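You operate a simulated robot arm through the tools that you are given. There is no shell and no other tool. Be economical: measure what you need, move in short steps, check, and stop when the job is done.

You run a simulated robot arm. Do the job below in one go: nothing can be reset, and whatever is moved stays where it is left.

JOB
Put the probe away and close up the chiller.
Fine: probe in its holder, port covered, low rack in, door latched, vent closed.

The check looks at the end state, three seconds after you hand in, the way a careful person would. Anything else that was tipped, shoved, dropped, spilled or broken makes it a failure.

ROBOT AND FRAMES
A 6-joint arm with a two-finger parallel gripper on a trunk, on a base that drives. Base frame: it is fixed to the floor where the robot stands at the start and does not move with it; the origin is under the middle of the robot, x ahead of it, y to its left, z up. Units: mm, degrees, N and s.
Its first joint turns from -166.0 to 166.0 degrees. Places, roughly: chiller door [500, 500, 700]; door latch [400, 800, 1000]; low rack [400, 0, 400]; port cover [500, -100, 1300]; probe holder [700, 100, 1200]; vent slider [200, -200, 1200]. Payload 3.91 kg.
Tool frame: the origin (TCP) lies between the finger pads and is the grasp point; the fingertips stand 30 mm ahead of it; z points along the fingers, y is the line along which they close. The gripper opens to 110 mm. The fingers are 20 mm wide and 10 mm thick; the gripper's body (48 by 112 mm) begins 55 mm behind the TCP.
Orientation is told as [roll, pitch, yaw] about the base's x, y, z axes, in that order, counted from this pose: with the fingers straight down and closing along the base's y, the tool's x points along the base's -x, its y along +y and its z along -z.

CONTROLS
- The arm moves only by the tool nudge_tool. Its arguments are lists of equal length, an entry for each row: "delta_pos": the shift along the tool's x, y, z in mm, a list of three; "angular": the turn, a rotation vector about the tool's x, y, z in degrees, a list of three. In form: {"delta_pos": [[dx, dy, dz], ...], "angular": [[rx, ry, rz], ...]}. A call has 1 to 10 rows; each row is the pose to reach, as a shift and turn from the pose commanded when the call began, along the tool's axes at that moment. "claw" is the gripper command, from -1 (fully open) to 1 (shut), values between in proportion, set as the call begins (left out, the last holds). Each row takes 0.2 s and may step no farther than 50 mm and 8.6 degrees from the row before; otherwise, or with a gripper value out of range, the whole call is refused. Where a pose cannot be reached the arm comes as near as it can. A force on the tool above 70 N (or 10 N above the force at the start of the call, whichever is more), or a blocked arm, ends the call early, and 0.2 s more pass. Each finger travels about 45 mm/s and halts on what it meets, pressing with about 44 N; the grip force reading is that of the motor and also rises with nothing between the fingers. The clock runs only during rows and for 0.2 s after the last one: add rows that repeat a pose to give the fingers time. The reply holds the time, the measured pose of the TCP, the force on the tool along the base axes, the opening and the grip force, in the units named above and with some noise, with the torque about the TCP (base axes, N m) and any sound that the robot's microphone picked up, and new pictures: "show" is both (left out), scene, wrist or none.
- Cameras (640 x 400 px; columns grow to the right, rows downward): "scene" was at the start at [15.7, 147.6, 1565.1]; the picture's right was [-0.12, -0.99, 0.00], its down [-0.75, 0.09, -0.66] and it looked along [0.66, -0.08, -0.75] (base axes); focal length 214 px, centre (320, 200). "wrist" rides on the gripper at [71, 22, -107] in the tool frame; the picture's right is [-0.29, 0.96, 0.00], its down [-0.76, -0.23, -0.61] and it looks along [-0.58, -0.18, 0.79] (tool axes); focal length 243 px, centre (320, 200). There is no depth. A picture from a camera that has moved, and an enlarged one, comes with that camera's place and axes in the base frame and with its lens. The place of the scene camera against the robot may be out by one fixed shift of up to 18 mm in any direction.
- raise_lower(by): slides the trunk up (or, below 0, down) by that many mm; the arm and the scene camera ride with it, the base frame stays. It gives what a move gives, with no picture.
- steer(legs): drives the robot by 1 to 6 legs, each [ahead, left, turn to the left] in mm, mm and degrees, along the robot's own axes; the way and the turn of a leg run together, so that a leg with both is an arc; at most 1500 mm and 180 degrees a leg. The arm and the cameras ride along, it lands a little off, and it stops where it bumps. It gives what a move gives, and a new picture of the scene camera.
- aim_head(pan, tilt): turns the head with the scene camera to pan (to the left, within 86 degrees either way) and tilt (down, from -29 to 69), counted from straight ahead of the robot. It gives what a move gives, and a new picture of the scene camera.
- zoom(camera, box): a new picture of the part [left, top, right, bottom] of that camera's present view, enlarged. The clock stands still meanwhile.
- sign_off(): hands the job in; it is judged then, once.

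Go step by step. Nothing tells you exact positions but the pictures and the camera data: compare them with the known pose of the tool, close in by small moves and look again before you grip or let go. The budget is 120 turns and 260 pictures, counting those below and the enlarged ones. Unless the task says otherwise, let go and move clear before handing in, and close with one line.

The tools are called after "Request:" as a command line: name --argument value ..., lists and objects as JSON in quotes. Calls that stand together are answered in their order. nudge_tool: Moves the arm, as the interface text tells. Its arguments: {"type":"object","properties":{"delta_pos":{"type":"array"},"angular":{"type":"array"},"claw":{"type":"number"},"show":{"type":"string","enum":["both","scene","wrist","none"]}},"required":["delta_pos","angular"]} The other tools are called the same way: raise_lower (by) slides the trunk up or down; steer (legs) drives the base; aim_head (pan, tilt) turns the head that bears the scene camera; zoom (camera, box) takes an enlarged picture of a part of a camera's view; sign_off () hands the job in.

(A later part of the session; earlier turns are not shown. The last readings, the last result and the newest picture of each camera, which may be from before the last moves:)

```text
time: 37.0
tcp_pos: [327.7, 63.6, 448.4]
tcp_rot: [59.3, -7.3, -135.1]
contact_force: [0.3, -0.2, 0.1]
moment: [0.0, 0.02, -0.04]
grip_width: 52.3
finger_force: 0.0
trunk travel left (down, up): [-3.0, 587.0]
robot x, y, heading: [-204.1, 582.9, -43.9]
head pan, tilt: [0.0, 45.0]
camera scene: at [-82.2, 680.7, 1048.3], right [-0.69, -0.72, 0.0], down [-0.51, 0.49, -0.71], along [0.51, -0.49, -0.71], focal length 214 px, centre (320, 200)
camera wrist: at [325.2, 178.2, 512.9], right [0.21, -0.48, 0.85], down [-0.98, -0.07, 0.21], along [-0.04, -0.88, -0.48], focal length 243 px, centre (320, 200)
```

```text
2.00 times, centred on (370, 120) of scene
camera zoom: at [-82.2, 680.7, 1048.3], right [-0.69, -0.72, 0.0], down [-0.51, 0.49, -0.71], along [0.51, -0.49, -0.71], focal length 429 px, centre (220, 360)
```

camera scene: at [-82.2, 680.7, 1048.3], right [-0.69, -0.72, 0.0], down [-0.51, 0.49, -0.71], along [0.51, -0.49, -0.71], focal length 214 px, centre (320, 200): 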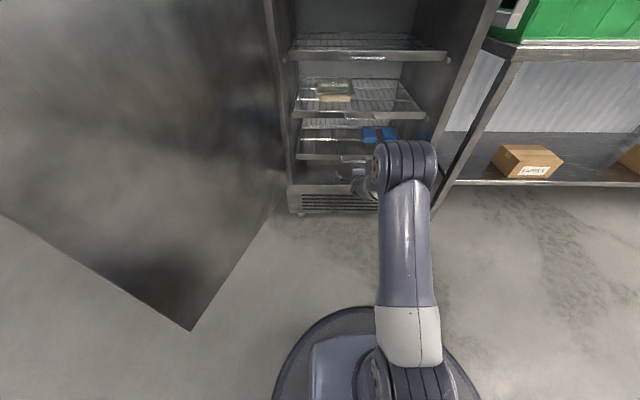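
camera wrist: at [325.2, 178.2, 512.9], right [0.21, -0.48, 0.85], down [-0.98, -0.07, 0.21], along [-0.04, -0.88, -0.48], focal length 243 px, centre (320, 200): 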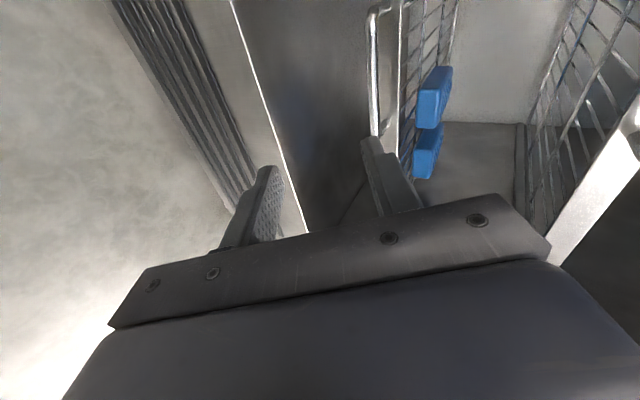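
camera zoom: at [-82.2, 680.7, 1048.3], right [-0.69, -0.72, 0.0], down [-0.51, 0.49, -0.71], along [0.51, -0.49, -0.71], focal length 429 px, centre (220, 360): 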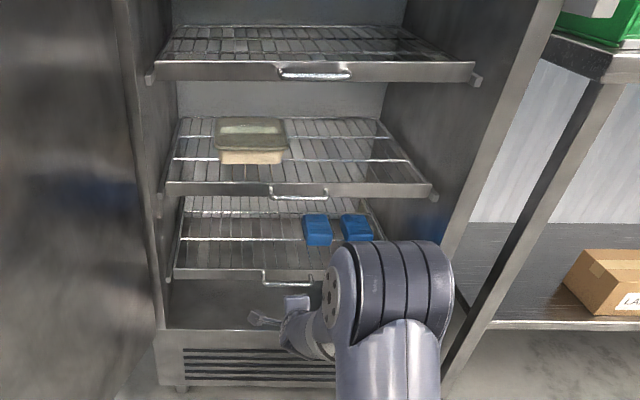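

The low rack is in and lines up with the other two. I'll retract, raise the trunk and turn the tool back to vertical for the probe.

Request:
nudge_tool --delta_pos '[[0, -24, -42], [0, -48, -84], [0, -72, -126], [0, -90, -155]]' --angular '[[0, 0, 0], [0, 0, 0], [0, 0, 0], [0, 0, 0]]' --claw -1 --show "none"

Request:
raise_lower --by 585

Request:
nudge_tool --delta_pos '[[0, 0, 0], [0, 0, 0], [0, 0, 0], [0, 0, 0], [0, 0, 0], [0, 0, 0], [0, 0, 0], [0, 0, 0], [0, 0, 0], [0, 0, 0]]' --angular '[[0, 0, -8.5], [0, 0, -17], [0, 0, -25.5], [0, 0, -34], [0, 0, -42.5], [0, 0, -51], [0, 0, -59.5], [0, 0, -68], [0, 0, -76.5], [0, 0, -85]]'

```text
time: 38.0
tcp_pos: [198.0, 190.0, 450.7]
tcp_rot: [59.4, -7.7, -134.9]
contact_force: [0.5, 0.4, 0.7]
moment: [-0.02, -0.06, -0.01]
grip_width: 109.9
finger_force: 0.0
trunk travel left (down, up): [-3.0, 587.0]
robot x, y, heading: [-204.8, 579.8, -44.0]
head pan, tilt: [0.0, 45.0]
```

```text
refused: 585 is not a number from -400 to 400
```

```text
time: 40.2
tcp_pos: [198.3, 190.6, 452.6]
tcp_rot: [-6.7, -59.4, -41.6]
contact_force: [-1.0, -0.3, -0.3]
moment: [0.0, -0.03, 0.01]
grip_width: 109.8
finger_force: 0.0
trunk travel left (down, up): [-3.0, 587.0]
robot x, y, heading: [-205.2, 581.0, -43.8]
head pan, tilt: [0.0, 45.0]
camera scene: at [-82.3, 680.8, 1048.3], right [-0.69, -0.72, 0.0], down [-0.51, 0.49, -0.71], along [0.51, -0.49, -0.71], focal length 214 px, centre (320, 200)
camera wrist: at [126.2, 301.0, 443.9], right [0.81, 0.55, 0.19], down [-0.22, -0.01, 0.97], along [0.54, -0.84, 0.11], focal length 243 px, centre (320, 200)
```

scene: 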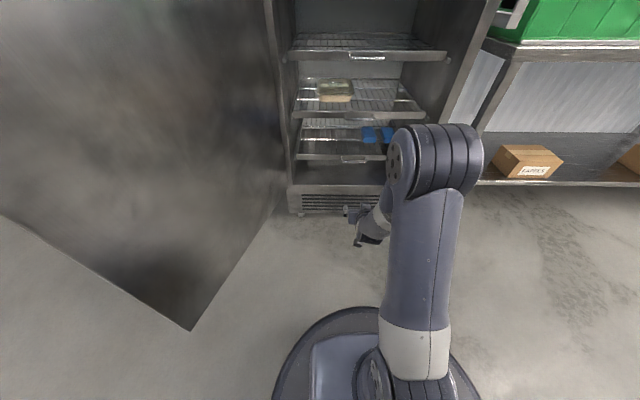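
wrist: 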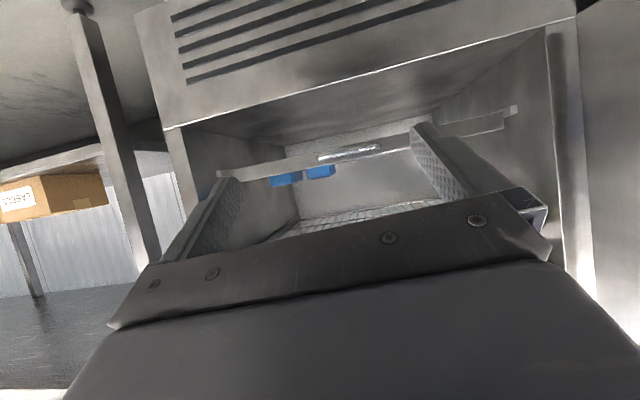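

Request:
raise_lower --by 400

Request:
raise_lower --by 185

Request:
nudge_tool --delta_pos '[[0, 0, 0], [0, 0, 0], [0, 0, 0], [0, 0, 0], [0, 0, 0], [0, 0, 0], [0, 0, 0], [0, 0, 0]]' --angular '[[0, 7.5, 0], [0, 15, 0], [0, 22.5, 0], [0, 30, 0], [0, 37.5, 0], [0, 45, 0], [0, 52.5, 0], [0, 59.5, 0]]'

```text
time: 44.1
tcp_pos: [198.3, 190.3, 851.5]
tcp_rot: [-6.5, -59.4, -41.8]
contact_force: [0.6, -0.5, 0.0]
moment: [0.02, -0.02, 0.02]
grip_width: 110.0
finger_force: 0.1
trunk travel left (down, up): [-403.0, 187.0]
robot x, y, heading: [-203.0, 581.7, -43.8]
head pan, tilt: [0.0, 45.0]
```

```text
time: 46.1
tcp_pos: [198.0, 190.2, 1036.0]
tcp_rot: [-6.5, -59.3, -41.9]
contact_force: [0.4, 1.1, 0.5]
moment: [0.0, 0.01, -0.02]
grip_width: 109.9
finger_force: 0.1
trunk travel left (down, up): [-588.0, 2.0]
robot x, y, heading: [-202.5, 580.0, -43.9]
head pan, tilt: [0.0, 45.0]
```

```text
time: 47.9
tcp_pos: [184.3, 212.0, 1006.9]
tcp_rot: [-11.2, -5.7, -47.0]
contact_force: [-0.3, -0.7, 0.3]
moment: [0.01, -0.01, -0.01]
grip_width: 109.9
finger_force: 0.1
out of reach, approached as far as the arm can: row 3, 4, 5, 6, 7, 8
trunk travel left (down, up): [-588.0, 2.0]
robot x, y, heading: [-201.4, 581.9, -43.9]
head pan, tilt: [0.0, 45.0]
camera scene: at [-82.5, 680.9, 1633.4], right [-0.69, -0.72, 0.0], down [-0.51, 0.49, -0.71], along [0.51, -0.49, -0.71], focal length 214 px, centre (320, 200)
camera wrist: at [159.9, 300.5, 1100.6], right [0.9, 0.42, -0.16], down [0.39, -0.58, 0.71], along [0.21, -0.7, -0.68], focal length 243 px, centre (320, 200)
```

scene: 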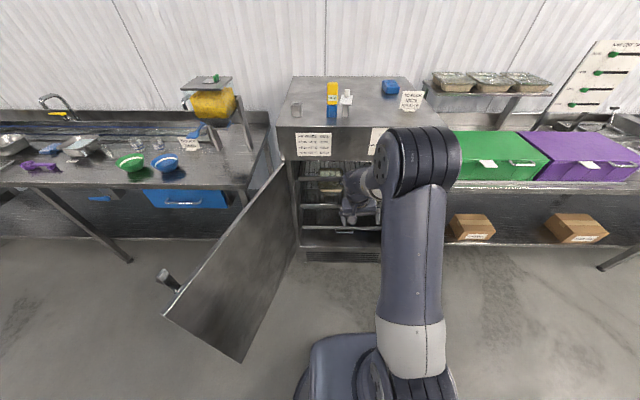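
wrist: 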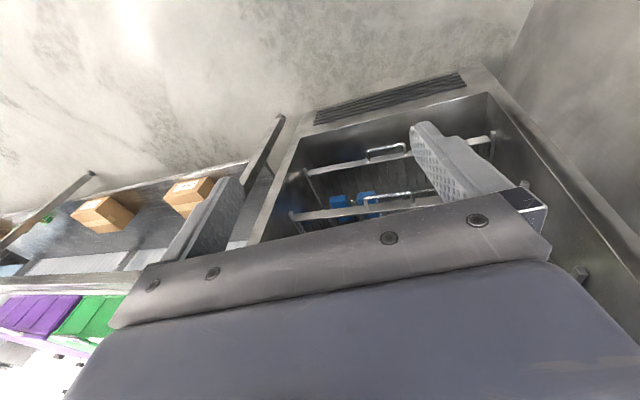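

I'll raise the tool over the worktop height, drawing it back a bit, and straighten it to vertical.

Request:
nudge_tool --delta_pos '[[10, -8, -42], [20, -16, -84], [26, -25, -126], [20, -33, -168], [15, -41, -210], [10, -49, -250], [5, -58, -296], [5, -58, -296]]' --angular '[[0, 0, 0], [0, 0, 0], [-2, 1, -0.5], [-5, 2.5, -1.5], [-8, 4, -2.4], [-11.1, 5.4, -3.3], [-11.1, 5.4, -3.3], [-11.1, 5.4, -3.3]]'

```text
time: 49.7
tcp_pos: [165.4, 240.1, 1301.3]
tcp_rot: [-15.9, -2.1, -44.1]
contact_force: [0.1, -0.4, 0.1]
moment: [0.01, 0.02, -0.01]
grip_width: 109.9
finger_force: 0.0
out of reach, approached as far as the arm can: row 2, 3, 4, 5, 6, 7, 8
trunk travel left (down, up): [-588.0, 2.0]
robot x, y, heading: [-204.7, 578.1, -44.0]
head pan, tilt: [0.0, 45.0]
camera scene: at [-82.4, 680.9, 1633.3], right [-0.69, -0.72, 0.0], down [-0.51, 0.49, -0.71], along [0.51, -0.49, -0.71], focal length 214 px, centre (320, 200)
camera wrist: at [146.0, 328.7, 1396.7], right [0.86, 0.45, -0.25], down [0.49, -0.55, 0.68], along [0.17, -0.7, -0.69], focal length 243 px, centre (320, 200)
```

scene: 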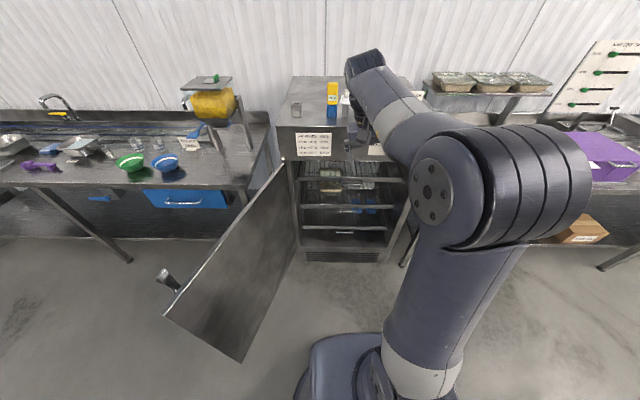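
wrist: 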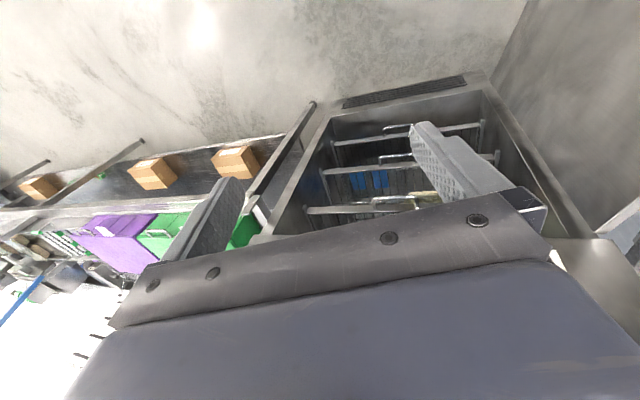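

Request:
nudge_tool --delta_pos '[[0, 0, 0], [0, 0, 0], [0, 0, 0]]' --angular '[[-6, 0, 0], [-12, 0, 0], [-16, 2.5, 0]]' --show "none"

```text
time: 50.5
tcp_pos: [164.7, 239.4, 1300.4]
tcp_rot: [-16.0, -2.2, -44.2]
contact_force: [-0.2, 0.6, -0.4]
moment: [0.03, -0.01, 0.02]
grip_width: 109.9
finger_force: 0.1
out of reach, approached as far as the arm can: row 1, 2, 3
trunk travel left (down, up): [-588.0, 2.0]
robot x, y, heading: [-199.5, 582.4, -43.8]
head pan, tilt: [0.0, 45.0]
```

The wrist seems stuck on a joint limit. I'll shift the tool left, toward the original arm posture, and try straightening it there.

Request:
nudge_tool --delta_pos '[[0, 40, 0], [0, 80, 0], [0, 120, 0], [0, 160, 0], [0, 160, 0], [0, 160, 0]]' --angular '[[0, 0, 0], [0, 0, 0], [-4, 0, 0], [-8, 0, 0], [-12, 2, 0], [-16, 2.5, 0]]' --show "scene"

```text
time: 51.9
tcp_pos: [271.6, 348.7, 1256.6]
tcp_rot: [-14.4, -7.2, -43.5]
contact_force: [-0.3, 0.7, 0.1]
moment: [0.0, -0.01, 0.02]
grip_width: 109.8
finger_force: 0.1
out of reach, approached as far as the arm can: row 3, 4, 5, 6
trunk travel left (down, up): [-588.0, 2.0]
robot x, y, heading: [-201.5, 582.9, -43.8]
head pan, tilt: [0.0, 45.0]
camera scene: at [-82.8, 681.0, 1633.4], right [-0.69, -0.72, 0.0], down [-0.51, 0.49, -0.71], along [0.51, -0.49, -0.71], focal length 214 px, centre (320, 200)
```

scene: 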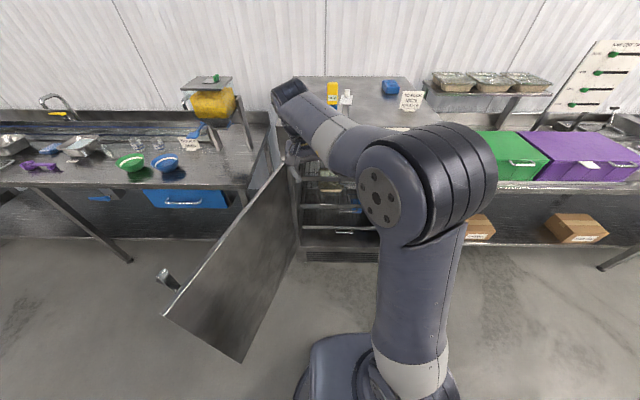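

I'll bring the tool back to its starting place relative to the robot, where vertical is known to work.

Request:
nudge_tool --delta_pos '[[30, 0, 10], [60, 0, 20], [90, 0, 30], [113, 0, 40], [113, 0, 40], [113, 0, 40]]' --angular '[[0, 0, 0], [0, 0, 0], [0, 0, 0], [0, 0, 0], [0, 0, 0], [0, 0, 0]]' --show "scene"

```text
time: 53.3
tcp_pos: [190.0, 415.9, 1204.7]
tcp_rot: [-14.4, -7.2, -43.5]
contact_force: [-0.5, 0.5, -0.3]
moment: [-0.02, -0.02, -0.04]
grip_width: 110.0
finger_force: 0.0
trunk travel left (down, up): [-588.0, 2.0]
robot x, y, heading: [-202.1, 582.1, -44.0]
head pan, tilt: [0.0, 45.0]
camera scene: at [-82.2, 680.8, 1633.3], right [-0.69, -0.72, 0.0], down [-0.51, 0.49, -0.71], along [0.51, -0.49, -0.71], focal length 214 px, centre (320, 200)
```

scene: 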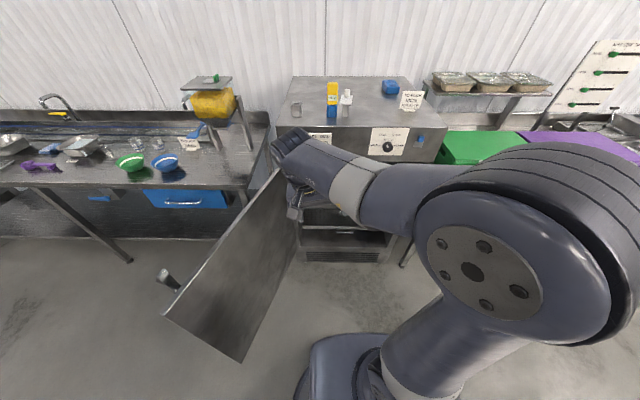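

Request:
nudge_tool --delta_pos '[[0, 0, 0], [0, 0, 0], [0, 0, 0], [0, 0, 0]]' --angular '[[-5, 2.4, -0.3], [-10, 4.8, -0.6], [-14.4, 7.2, -0.9], [-14.4, 7.2, -0.9]]' --show "none"

```text
time: 54.3
tcp_pos: [189.5, 415.5, 1204.3]
tcp_rot: [-14.5, -7.2, -43.5]
contact_force: [-0.3, -0.3, -0.3]
moment: [-0.02, 0.01, -0.01]
grip_width: 109.9
finger_force: 0.1
out of reach, approached as far as the arm can: row 1, 2, 3, 4
trunk travel left (down, up): [-588.0, 2.0]
robot x, y, heading: [-199.7, 581.8, -43.8]
head pan, tilt: [0.0, 45.0]
```

Request:
nudge_tool --delta_pos '[[0, 0, 0], [0, 0, 0]]' --angular '[[0, 0, 6], [0, 0, 12]]' --show "none"

Request:
nudge_tool --delta_pos '[[0, 0, 0], [0, 0, 0]]' --angular '[[-6, 0, 0], [-12, 0, 0]]' --show "none"

Request:
nudge_tool --delta_pos '[[0, 0, 0], [0, 0, 0]]' --angular '[[0, 4, 0], [0, 7, 0]]' --show "both"

```text
time: 54.9
tcp_pos: [187.8, 416.4, 1204.8]
tcp_rot: [-12.8, -10.2, -55.3]
contact_force: [0.2, 0.3, -0.1]
moment: [0.01, 0.01, 0.0]
grip_width: 109.7
finger_force: 0.0
trunk travel left (down, up): [-588.0, 2.0]
robot x, y, heading: [-200.9, 581.7, -44.0]
head pan, tilt: [0.0, 45.0]
```

```text
time: 55.5
tcp_pos: [189.0, 420.2, 1196.8]
tcp_rot: [-7.9, -13.8, -54.8]
contact_force: [0.5, -0.8, 0.4]
moment: [0.04, 0.01, 0.04]
grip_width: 110.0
finger_force: 0.0
out of reach, approached as far as the arm can: row 1, 2
trunk travel left (down, up): [-588.0, 2.0]
robot x, y, heading: [-204.1, 580.2, -43.6]
head pan, tilt: [0.0, 45.0]
```

```text
time: 56.1
tcp_pos: [186.8, 420.5, 1190.2]
tcp_rot: [-9.8, -12.1, -55.0]
contact_force: [0.5, -0.4, 0.7]
moment: [-0.01, 0.0, -0.01]
grip_width: 109.9
finger_force: 0.0
out of reach, approached as far as the arm can: row 1, 2
trunk travel left (down, up): [-588.0, 2.0]
robot x, y, heading: [-198.5, 580.0, -44.1]
head pan, tilt: [0.0, 45.0]
camera scene: at [-82.1, 680.8, 1633.3], right [-0.69, -0.72, 0.0], down [-0.51, 0.49, -0.71], along [0.51, -0.49, -0.71], focal length 214 px, centre (320, 200)
camera wrist: at [167.3, 518.1, 1275.3], right [0.95, 0.28, -0.1], down [0.25, -0.57, 0.78], along [0.16, -0.77, -0.61], focal length 243 px, centre (320, 200)
```

scene: 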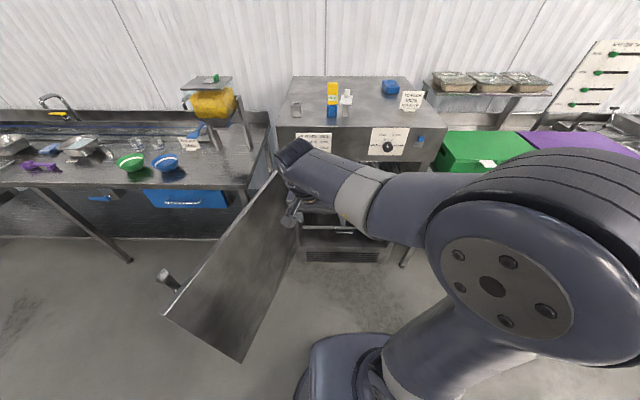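
wrist: 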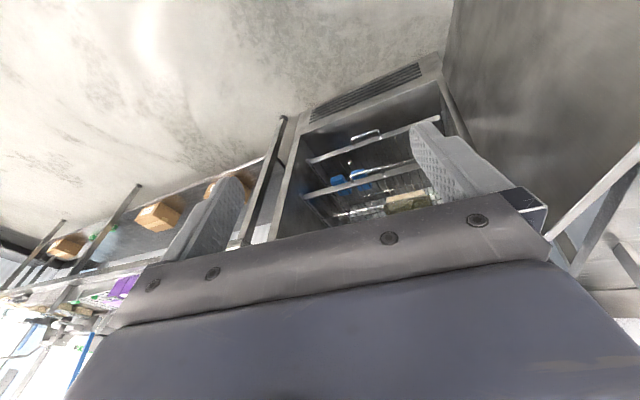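

I'll compare the wrist's posture now with its posture at the start.

Request:
zoom --camera "scene" --box '[230, 110, 430, 250]'

```text
2.86 times, centred on (330, 180) of scene
camera zoom: at [-82.1, 680.8, 1633.3], right [-0.69, -0.72, 0.0], down [-0.51, 0.49, -0.71], along [0.51, -0.49, -0.71], focal length 613 px, centre (291, 257)
```

zoom: 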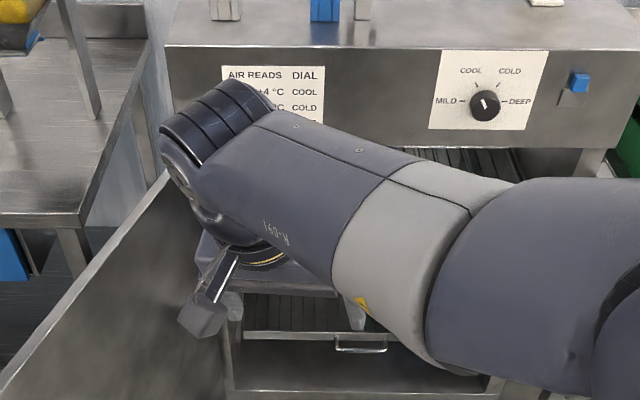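

The wrist has flipped onto its other branch, with the forearm roll at its limit. I'll unwind it by swinging the tool out to the right, then up and over, keeping well clear of the chiller.

Request:
nudge_tool --delta_pos '[[0, -15, -10], [0, -30, -20], [0, -45, -30], [0, -60, -40], [0, -75, -55], [0, -90, -70], [0, -105, -90], [0, -120, -110], [0, -135, -130], [0, -150, -150]]' --angular '[[8, 0, 0], [16, 0, 0], [24, 0, 0], [32, 0, 0], [40, 0, 0], [48, 0, 0], [56, 0, 0], [64, 0, 0], [72, 0, 0], [80, 0, 0]]' --show "scene"

```text
time: 58.3
tcp_pos: [20.6, 257.6, 1311.8]
tcp_rot: [-89.4, -12.1, -54.2]
contact_force: [0.1, -0.1, 0.0]
moment: [0.0, 0.03, -0.04]
grip_width: 110.1
finger_force: 0.1
out of reach, approached as far as the arm can: row 7, 8, 9, 10
trunk travel left (down, up): [-588.0, 2.0]
robot x, y, heading: [-205.5, 582.0, -43.8]
head pan, tilt: [0.0, 45.0]
camera scene: at [-82.8, 680.6, 1633.4], right [-0.69, -0.72, 0.0], down [-0.51, 0.49, -0.71], along [0.51, -0.49, -0.71], focal length 214 px, centre (320, 200)
```

scene: 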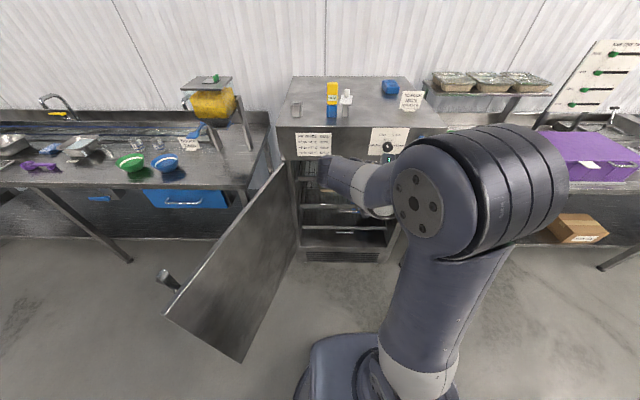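

The tool now points right. Next I'll swing it around to point forward and slightly up.

Request:
nudge_tool --delta_pos '[[-12, 0, -12], [-24, 0, -24], [-36, 0, -36], [-48, 0, -48], [-60, 0, -60], [-72, 0, -72], [-84, 0, -84], [-96, 0, -96], [-108, 0, -108], [-120, 0, -120]]' --angular '[[0, -8.5, 0], [0, -17, 0], [0, -25.5, 0], [0, -34, 0], [0, -42.5, 0], [0, -51, 0], [0, -59.5, 0], [0, -68, 0], [0, -76.5, 0], [0, -85, 0]]' --show "scene"

```text
time: 60.5
tcp_pos: [186.2, 232.9, 1335.7]
tcp_rot: [-102.1, -1.2, 30.3]
contact_force: [0.3, -0.4, 0.8]
moment: [0.0, 0.0, 0.0]
grip_width: 109.8
finger_force: 0.1
trunk travel left (down, up): [-588.0, 2.0]
robot x, y, heading: [-197.7, 580.3, -43.8]
head pan, tilt: [0.0, 45.0]
camera scene: at [-82.3, 680.7, 1633.3], right [-0.69, -0.72, 0.0], down [-0.51, 0.49, -0.71], along [0.51, -0.49, -0.71], focal length 214 px, centre (320, 200)
```

scene: 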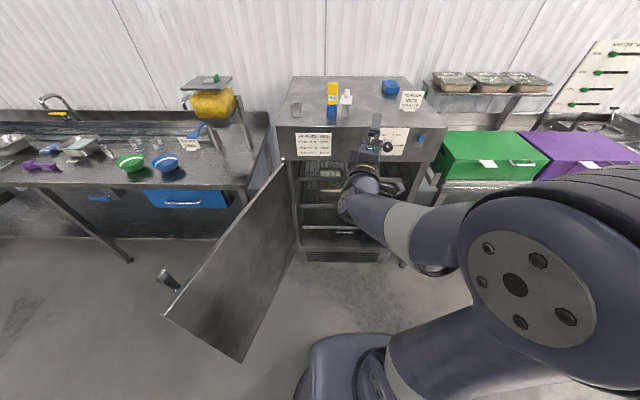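

Request:
nudge_tool --delta_pos '[[-22, 0, 0], [-44, 0, 0], [-66, 0, -5], [-88, 0, -10]]' --angular '[[0, -7.5, 0], [0, -15, 0], [0, -22.5, 0], [0, -30, 0]]' --show "none"

Request:
nudge_tool --delta_pos '[[0, 15, -5], [0, 30, -10], [0, 45, -20], [0, 60, -30], [0, 75, -42], [0, 90, -54], [0, 105, -68], [0, 120, -82], [0, 132, -96], [0, 144, -110]]' --angular '[[-8.5, 0, 0], [-17, 0, 0], [-25.5, 0, 0], [-34, 0, 0], [-42.5, 0, 0], [-51, 0, 0], [-59.5, 0, 0], [-68, 0, 0], [-76.5, 0, 0], [-85, 0, 0]]' --show "scene"

```text
time: 61.5
tcp_pos: [256.8, 286.9, 1334.6]
tcp_rot: [-100.9, 4.8, 59.6]
contact_force: [-0.9, -0.5, 0.8]
moment: [0.0, -0.01, 0.0]
grip_width: 110.0
finger_force: 0.1
trunk travel left (down, up): [-588.0, 2.0]
robot x, y, heading: [-200.6, 578.9, -44.0]
head pan, tilt: [0.0, 45.0]
```

```text
time: 63.7
tcp_pos: [181.0, 315.7, 1174.5]
tcp_rot: [-16.0, 4.8, 59.5]
contact_force: [0.2, -0.7, 1.0]
moment: [0.01, 0.0, 0.01]
grip_width: 110.1
finger_force: 0.0
out of reach, approached as far as the arm can: row 4
trunk travel left (down, up): [-588.0, 2.0]
robot x, y, heading: [-201.9, 578.9, -44.1]
head pan, tilt: [0.0, 45.0]
camera scene: at [-82.1, 680.7, 1633.3], right [-0.69, -0.72, 0.0], down [-0.51, 0.49, -0.71], along [0.51, -0.49, -0.71], focal length 214 px, centre (320, 200)
```

scene: 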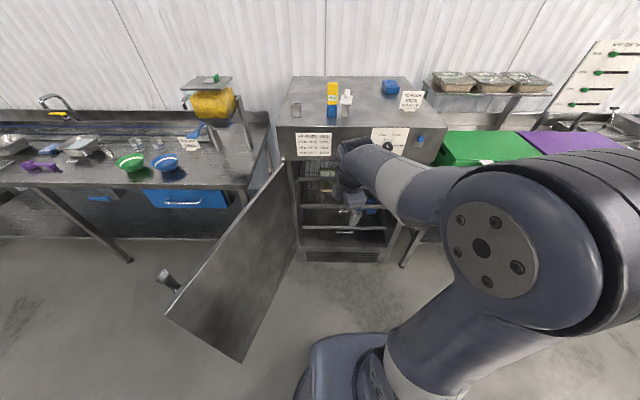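

The wrist is back on its normal branch. I'll straighten the tool and raise it.

Request:
nudge_tool --delta_pos '[[0, 0, -30], [0, 0, -60], [0, 0, -90], [0, 0, -130], [0, 0, -170]]' --angular '[[-5.3, -1.6, 4.5], [-10.6, -3.2, 9], [-16, -4.8, 13.5], [-16, -4.8, 13.5], [-16, -4.8, 13.5]]'

```text
time: 64.9
tcp_pos: [148.8, 351.7, 1337.4]
tcp_rot: [-0.3, -1.7, 46.9]
contact_force: [-0.6, -0.6, -0.3]
moment: [-0.01, -0.01, 0.02]
grip_width: 110.2
finger_force: 0.0
trunk travel left (down, up): [-588.0, 2.0]
robot x, y, heading: [-200.8, 584.5, -43.9]
head pan, tilt: [0.0, 45.0]
camera scene: at [-82.6, 681.1, 1633.3], right [-0.69, -0.72, 0.0], down [-0.51, 0.49, -0.71], along [0.51, -0.49, -0.71], focal length 214 px, centre (320, 200)
camera wrist: at [81.7, 312.7, 1441.7], right [-0.5, 0.87, 0.0], down [0.67, 0.38, 0.63], along [0.55, 0.32, -0.77], focal length 243 px, centre (320, 200)
```

scene: 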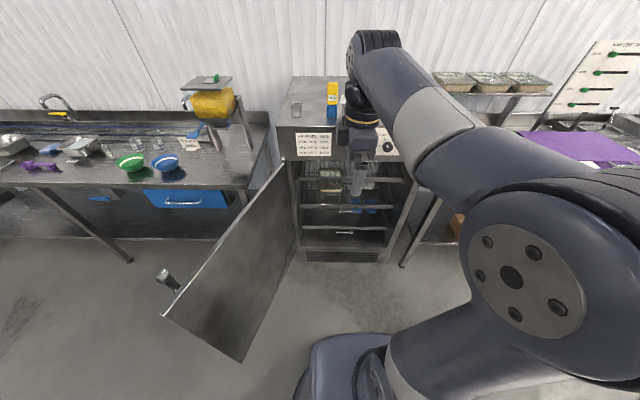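
wrist: 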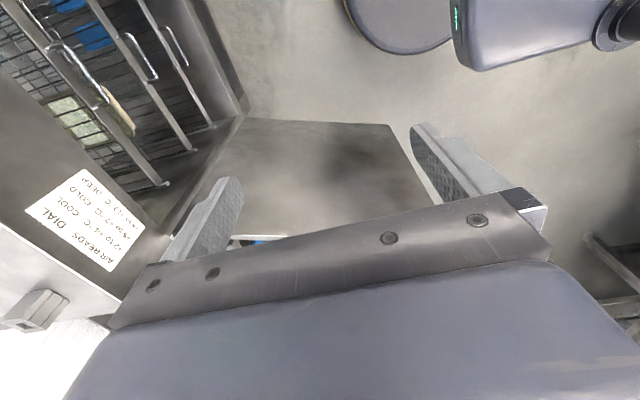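

The tool is vertical, with the fingers closing front to back relative to the chiller. I'll raise and retract it before driving closer, and zoom in on the probe to measure it.

Request:
nudge_tool --delta_pos '[[0, 20, -40], [0, 40, -80], [0, 60, -120], [0, 80, -160]]' --angular '[[0, 0, 0], [0, 0, 0], [0, 0, 0], [0, 1.7, 0]]' --show "none"

Request:
zoom --camera "scene" --box '[280, 65, 380, 130]'

```text
time: 65.9
tcp_pos: [89.8, 400.9, 1426.9]
tcp_rot: [-0.7, -0.1, 46.9]
contact_force: [0.1, -1.1, -0.2]
moment: [-0.01, 0.0, 0.04]
grip_width: 109.8
finger_force: 0.0
out of reach, approached as far as the arm can: row 3, 4
trunk travel left (down, up): [-588.0, 2.0]
robot x, y, heading: [-199.6, 578.5, -44.0]
head pan, tilt: [0.0, 45.0]
```

```text
6.15 times, centred on (330, 98) of scene
camera zoom: at [-82.5, 681.0, 1633.4], right [-0.69, -0.72, 0.0], down [-0.51, 0.49, -0.71], along [0.51, -0.49, -0.71], focal length 1320 px, centre (258, 831)
```

zoom: 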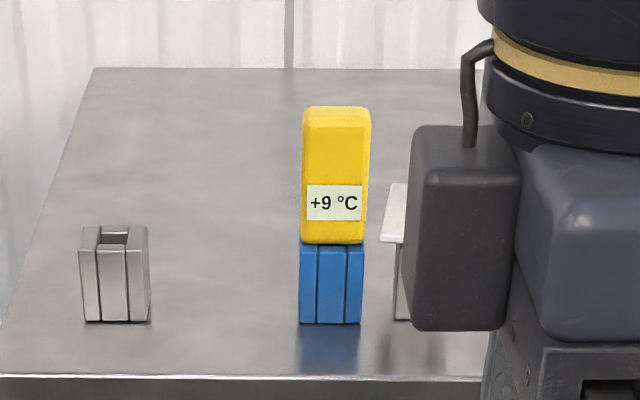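

The probe body is about 44 mm wide and spans z 1279–1357; the holder top is near 1277. I'll drive closer and turn the tool back to left/right closing with a forward tilt, which reaches better.

Request:
steer --legs '[[440, 100, 0]]'

Request:
nudge_tool --delta_pos '[[0, 0, 0], [0, 0, 0], [0, 0, 0], [0, 0, 0], [0, 0, 0], [0, 0, 0], [0, 0, 0], [0, 0, 0], [0, 0, 0], [0, 0, 0]]' --angular '[[0, 0, 8.5], [0, 0, 17], [0, 0, 25.5], [0, 0, 34], [0, 0, 42.5], [0, 0, 51], [0, 0, 59.5], [0, 0, 68], [0, 0, 76.5], [0, 0, 85]]'

```text
time: 68.6
tcp_pos: [465.2, 172.9, 1426.6]
tcp_rot: [-0.7, -0.2, 46.5]
contact_force: [0.2, -0.7, -0.2]
moment: [0.03, 0.02, 0.03]
grip_width: 109.7
finger_force: 0.0
trunk travel left (down, up): [-588.0, 2.0]
robot x, y, heading: [176.4, 356.3, -44.6]
head pan, tilt: [0.0, 45.0]
camera scene: at [294.8, 454.0, 1633.3], right [-0.7, -0.71, 0.0], down [-0.51, 0.49, -0.71], along [0.51, -0.49, -0.71], focal length 214 px, centre (320, 200)
```

scene: 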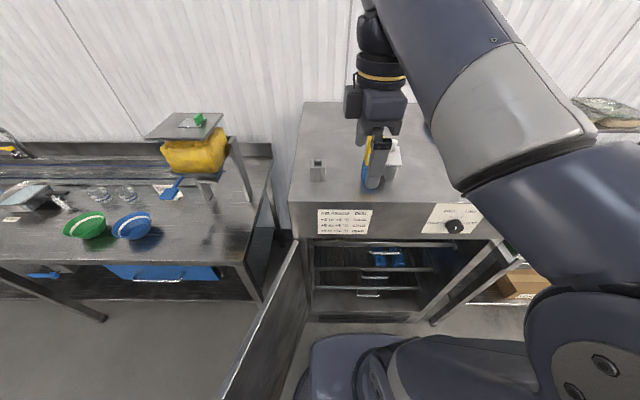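

```text
time: 70.8
tcp_pos: [466.4, 173.1, 1426.6]
tcp_rot: [0.2, -0.8, -38.7]
contact_force: [-0.4, 0.1, 0.3]
moment: [-0.02, 0.0, 0.04]
grip_width: 109.9
finger_force: 0.0
trunk travel left (down, up): [-588.0, 2.0]
robot x, y, heading: [173.6, 354.0, -44.6]
head pan, tilt: [0.0, 45.0]
camera scene: at [294.4, 454.3, 1633.3], right [-0.7, -0.71, 0.0], down [-0.51, 0.49, -0.71], along [0.51, -0.49, -0.71], focal length 214 px, centre (320, 200)
camera wrist: at [422.3, 235.5, 1534.1], right [0.83, 0.56, 0.01], down [0.44, -0.65, 0.62], along [0.35, -0.51, -0.79], focal length 243 px, centre (320, 200)
```

scene: 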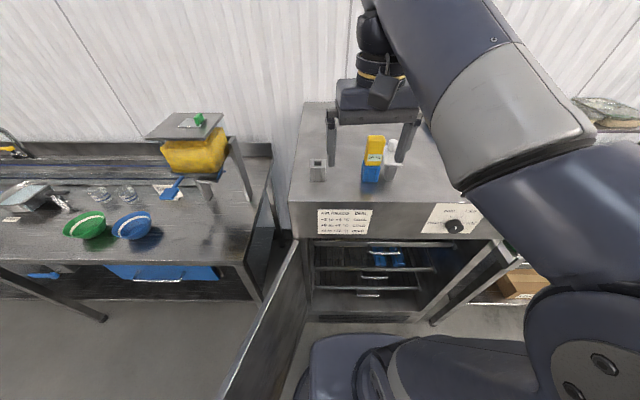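
wrist: 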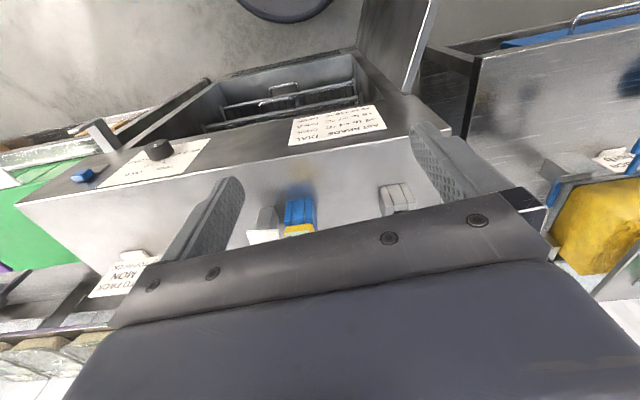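

Both cameras now see the probe, holder and cover. I'll zoom in to triangulate.

Request:
zoom --camera "scene" --box '[290, 115, 430, 215]'

Request:
zoom --camera "wrist" --box '[220, 160, 440, 260]'

```text
4.00 times, centred on (360, 165) of scene
camera zoom: at [294.4, 454.3, 1633.3], right [-0.7, -0.71, 0.0], down [-0.51, 0.49, -0.71], along [0.51, -0.49, -0.71], focal length 858 px, centre (160, 340)
```

zoom: 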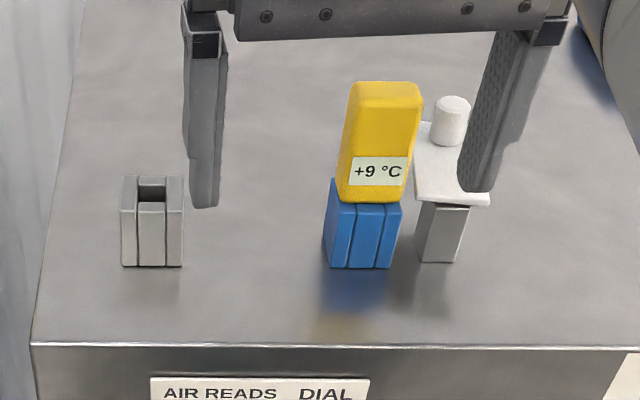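

```text
2.91 times, centred on (330, 210) of wrist
camera zoom: at [422.3, 235.5, 1534.1], right [0.83, 0.56, 0.01], down [0.44, -0.65, 0.62], along [0.35, -0.51, -0.79], focal length 706 px, centre (291, 171)
```

zoom: 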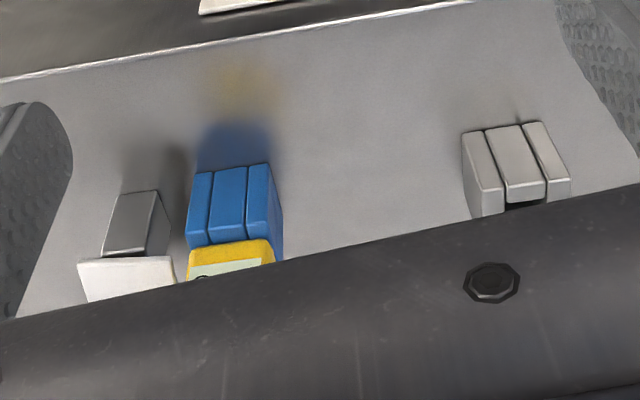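

The two cameras agree once I shift the scene camera by about (-7, +9). The probe centre is about (544.6, 5), and the holder is exactly 150 mm to its left along the chiller. I'll align to -45°, tilt forward 35° and move above the probe.

Request:
nudge_tool --delta_pos '[[0, 0, 0]]' --angular '[[0, 0.8, 6.3]]' --claw -0.3 --show "none"

Request:
nudge_tool --delta_pos '[[-35, -13, 0], [-70, -26, 0], [-105, -39, 0], [-140, -52, 0], [-174, -64, 0], [-174, -64, 0]]' --angular '[[0, -7, 0], [0, -14, 0], [0, -21, 0], [0, -28, 0], [0, -35, 0], [0, -35, 0]]'

```text
time: 71.2
tcp_pos: [466.6, 172.9, 1423.4]
tcp_rot: [0.4, -0.1, -44.8]
contact_force: [1.1, 0.1, 1.0]
moment: [0.0, -0.02, 0.03]
grip_width: 75.2
finger_force: 0.0
out of reach, approached as far as the arm can: row 1
trunk travel left (down, up): [-588.0, 2.0]
robot x, y, heading: [177.1, 354.0, -44.5]
head pan, tilt: [0.0, 45.0]
```

```text
time: 72.6
tcp_pos: [542.8, 4.8, 1422.0]
tcp_rot: [0.3, -35.1, -45.1]
contact_force: [0.3, -0.4, -0.4]
moment: [-0.01, 0.0, 0.02]
grip_width: 71.5
finger_force: 0.0
trunk travel left (down, up): [-588.0, 2.0]
robot x, y, heading: [169.3, 353.8, -44.6]
head pan, tilt: [0.0, 45.0]
camera scene: at [294.4, 454.3, 1633.3], right [-0.7, -0.71, 0.0], down [-0.51, 0.49, -0.71], along [0.51, -0.49, -0.71], focal length 214 px, centre (320, 200)
camera wrist: at [473.7, 105.1, 1470.6], right [0.84, 0.51, 0.17], down [0.03, -0.36, 0.93], along [0.54, -0.78, -0.32], focal length 243 px, centre (320, 200)
```

scene: 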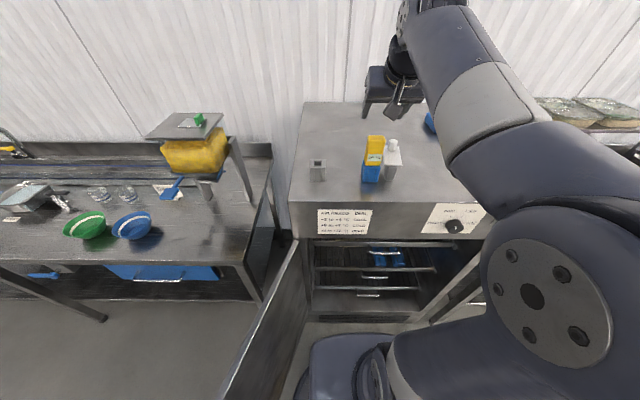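
wrist: 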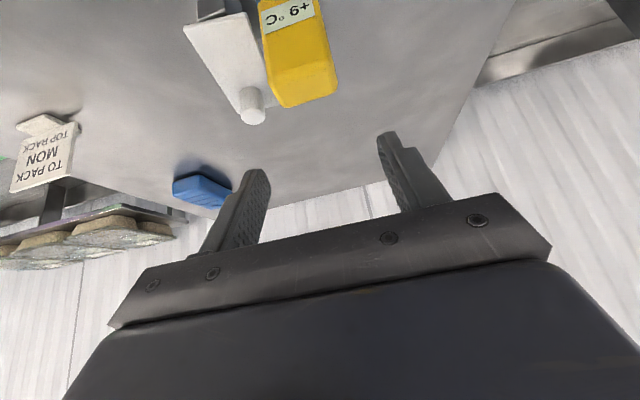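

I'm directly above the probe, about 1 mm off laterally. I'll lower straight down around it and look.

Request:
nudge_tool --delta_pos '[[16, 0, 23], [32, 0, 46], [48, 1, 69]]' --angular '[[0, 0, 0], [0, 0, 0], [0, 0, 0]]'

Request:
zoom --camera "scene" --box '[290, 115, 430, 215]'

```text
time: 73.4
tcp_pos: [544.8, 6.5, 1339.3]
tcp_rot: [0.4, -35.0, -44.9]
contact_force: [-0.5, 0.0, -0.1]
moment: [-0.01, 0.0, -0.04]
grip_width: 71.6
finger_force: 0.1
trunk travel left (down, up): [-588.0, 2.0]
robot x, y, heading: [176.3, 356.6, -44.3]
head pan, tilt: [0.0, 45.0]
camera scene: at [294.5, 454.2, 1633.4], right [-0.7, -0.71, 0.0], down [-0.51, 0.49, -0.71], along [0.51, -0.49, -0.71], focal length 214 px, centre (320, 200)
camera wrist: at [475.3, 106.1, 1387.5], right [0.84, 0.51, 0.17], down [0.03, -0.36, 0.93], along [0.54, -0.78, -0.32], focal length 243 px, centre (320, 200)
```

scene: 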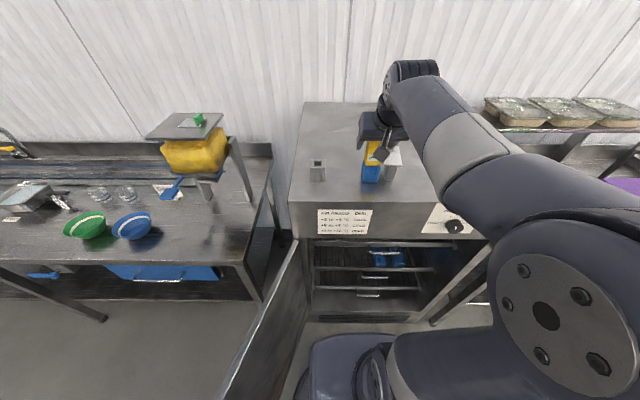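
wrist: 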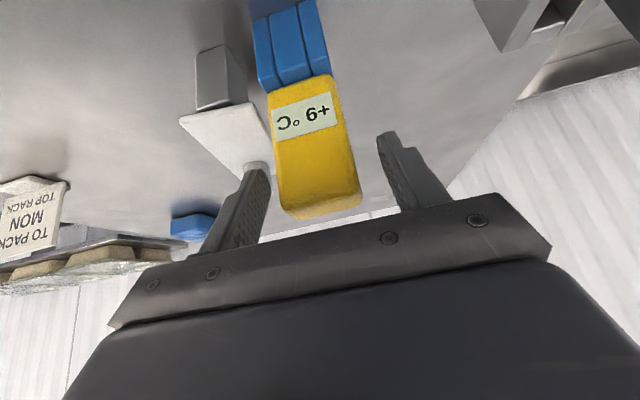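

```text
4.00 times, centred on (360, 165) of scene
camera zoom: at [294.5, 454.2, 1633.4], right [-0.7, -0.71, 0.0], down [-0.51, 0.49, -0.71], along [0.51, -0.49, -0.71], focal length 858 px, centre (160, 340)
```

zoom: 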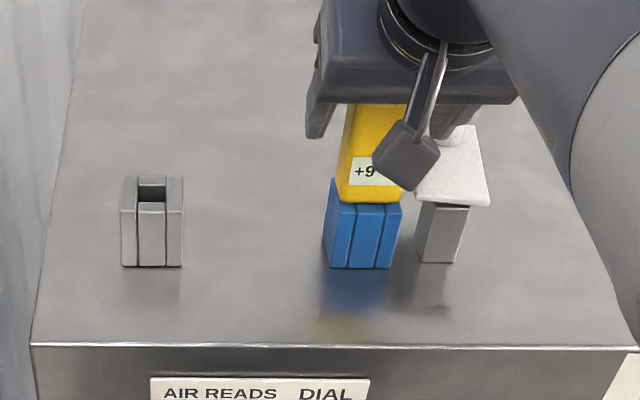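

The probe body sits between the pads, so I'll close on it.

Request:
nudge_tool --delta_pos '[[0, 0, 0], [0, 0, 0], [0, 0, 0], [0, 0, 0]]' --angular '[[0, 0, 0], [0, 0, 0], [0, 0, 0], [0, 0, 0]]' --claw 1 --show "wrist"

```text
time: 74.4
tcp_pos: [544.8, 6.5, 1340.6]
tcp_rot: [0.3, -35.0, -45.0]
contact_force: [-0.4, 0.2, 0.1]
moment: [-0.03, -0.01, -0.01]
grip_width: 43.1
finger_force: 44.1
trunk travel left (down, up): [-588.0, 2.0]
robot x, y, heading: [175.9, 357.9, -44.6]
head pan, tilt: [0.0, 45.0]
camera wrist: at [475.2, 106.2, 1387.8], right [0.84, 0.51, 0.17], down [0.03, -0.36, 0.93], along [0.54, -0.78, -0.32], focal length 243 px, centre (320, 200)
```

wrist: 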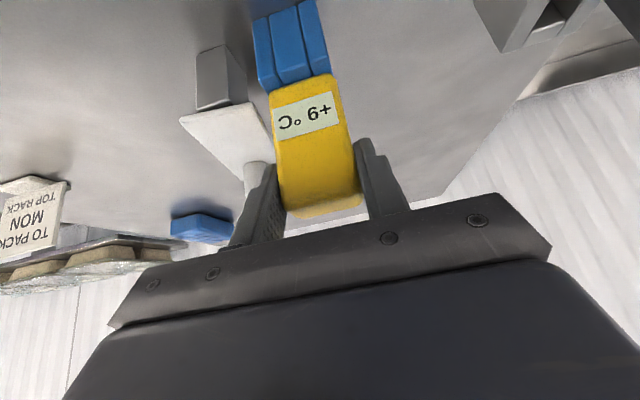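

Firm grip, with no side load. I'll lift straight up 60 mm and look for the stem.

Request:
nudge_tool --delta_pos '[[-5.7, 0, -8.2], [-14.3, 0, -20.5], [-23, 0, -32.8], [-34.4, 0, -49.2]]' --angular '[[0, 0, 0], [0, 0, 0], [0, 0, 0], [0, 0, 0]]'

Request:
zoom --camera "scene" --box '[290, 100, 430, 200]'

```text
time: 75.4
tcp_pos: [544.5, 5.0, 1399.8]
tcp_rot: [0.3, -35.0, -45.1]
contact_force: [-0.1, 0.2, -0.6]
moment: [0.01, 0.0, -0.01]
grip_width: 43.5
finger_force: 44.4
trunk travel left (down, up): [-588.0, 2.0]
robot x, y, heading: [175.3, 355.6, -44.5]
head pan, tilt: [0.0, 45.0]
camera scene: at [294.5, 454.2, 1633.3], right [-0.7, -0.71, 0.0], down [-0.51, 0.49, -0.71], along [0.51, -0.49, -0.71], focal length 214 px, centre (320, 200)
camera wrist: at [473.9, 105.3, 1448.5], right [0.84, 0.51, 0.17], down [0.03, -0.36, 0.93], along [0.54, -0.78, -0.32], focal length 243 px, centre (320, 200)
```

scene: 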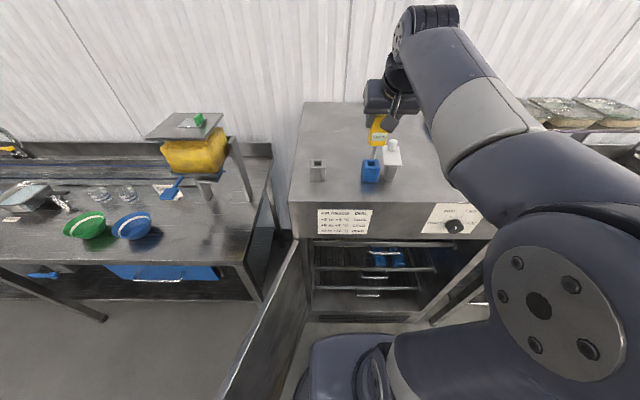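
wrist: 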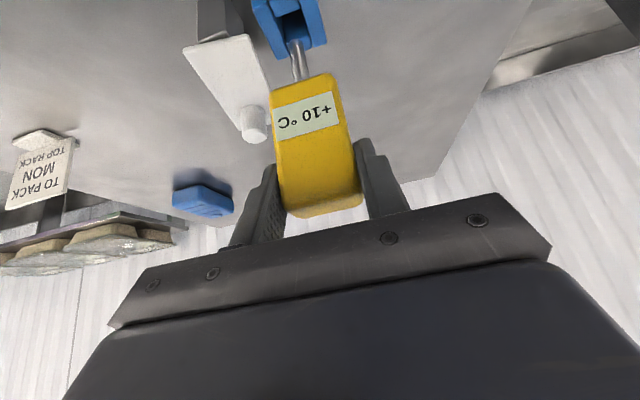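

```text
4.00 times, centred on (360, 150) of scene
camera zoom: at [294.5, 454.2, 1633.3], right [-0.7, -0.71, 0.0], down [-0.51, 0.49, -0.71], along [0.51, -0.49, -0.71], focal length 858 px, centre (160, 400)
```

zoom: 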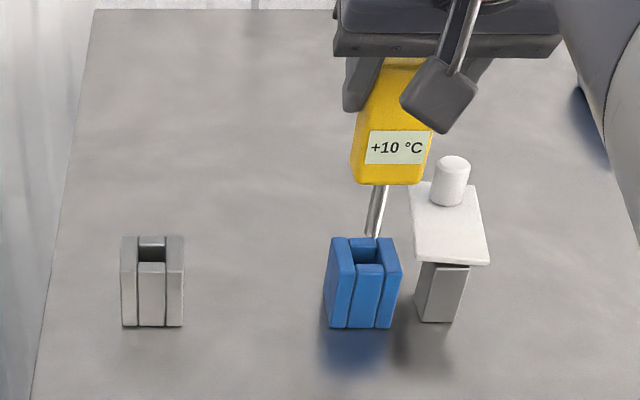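

A thin stem shows, and it may still be inside the port. I'll lift another 50 mm.

Request:
nudge_tool --delta_pos '[[-14.3, 0, -20.5], [-28.7, 0, -41]]' --angular '[[0, 0, 0], [0, 0, 0]]'

Request:
zoom --camera "scene" --box '[290, 100, 430, 200]'

Request:
zoom --camera "wrist" --box '[180, 0, 400, 120]'

```text
time: 76.0
tcp_pos: [542.1, 5.9, 1450.7]
tcp_rot: [0.3, -35.0, -45.0]
contact_force: [-0.3, 0.1, -0.4]
moment: [0.02, 0.04, 0.0]
grip_width: 43.4
finger_force: 43.8
trunk travel left (down, up): [-588.0, 2.0]
robot x, y, heading: [173.8, 354.6, -44.4]
head pan, tilt: [0.0, 45.0]
camera scene: at [294.5, 454.2, 1633.3], right [-0.7, -0.71, 0.0], down [-0.51, 0.49, -0.71], along [0.51, -0.49, -0.71], focal length 214 px, centre (320, 200)
camera wrist: at [473.4, 105.7, 1497.9], right [0.84, 0.51, 0.17], down [0.03, -0.36, 0.93], along [0.54, -0.78, -0.32], focal length 243 px, centre (320, 200)
```

scene: 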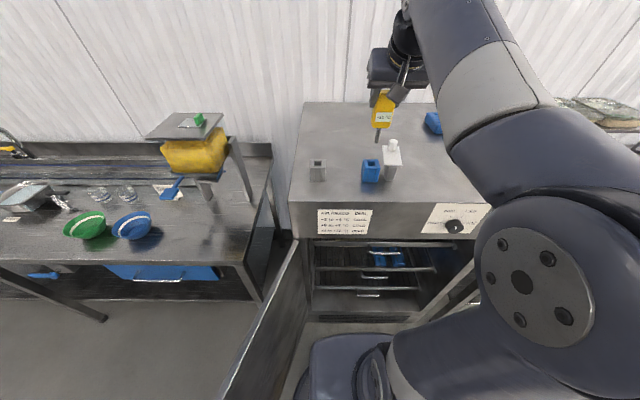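
wrist: 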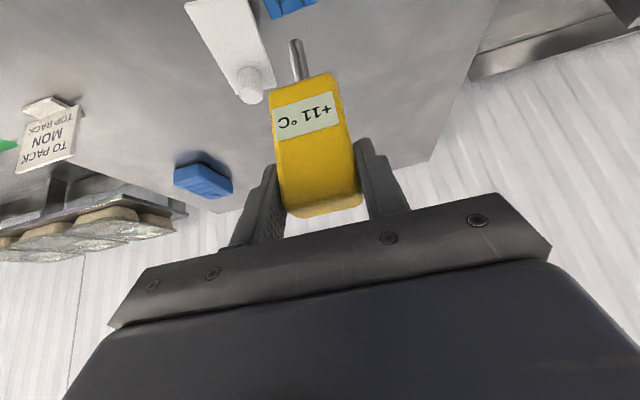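

```text
4.00 times, centred on (360, 150) of scene
camera zoom: at [294.5, 454.2, 1633.3], right [-0.7, -0.71, 0.0], down [-0.51, 0.49, -0.71], along [0.51, -0.49, -0.71], focal length 858 px, centre (160, 400)
```

zoom: 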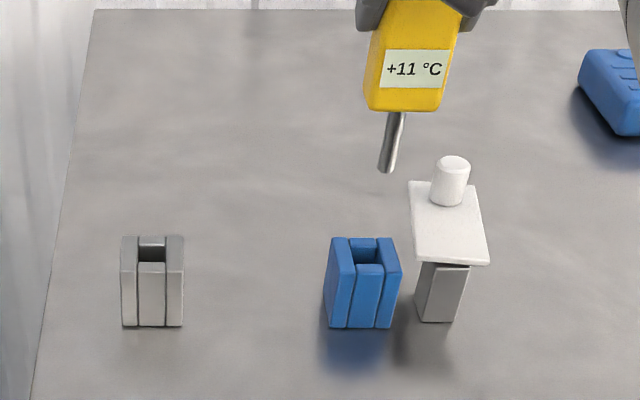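

```text
2.91 times, centred on (290, 60) of wrist
camera zoom: at [473.4, 105.7, 1497.9], right [0.84, 0.51, 0.17], down [0.03, -0.36, 0.93], along [0.54, -0.78, -0.32], focal length 706 px, centre (407, 607)
```

zoom: 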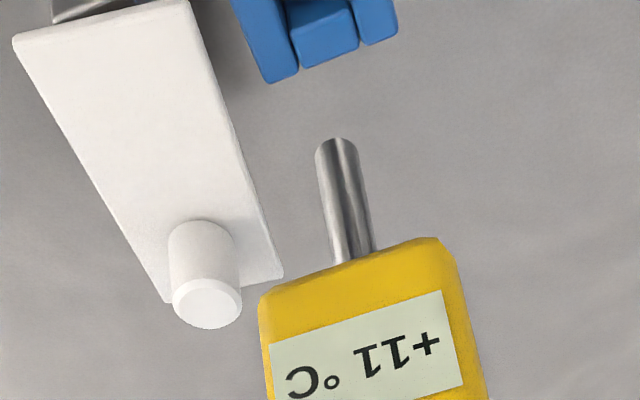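

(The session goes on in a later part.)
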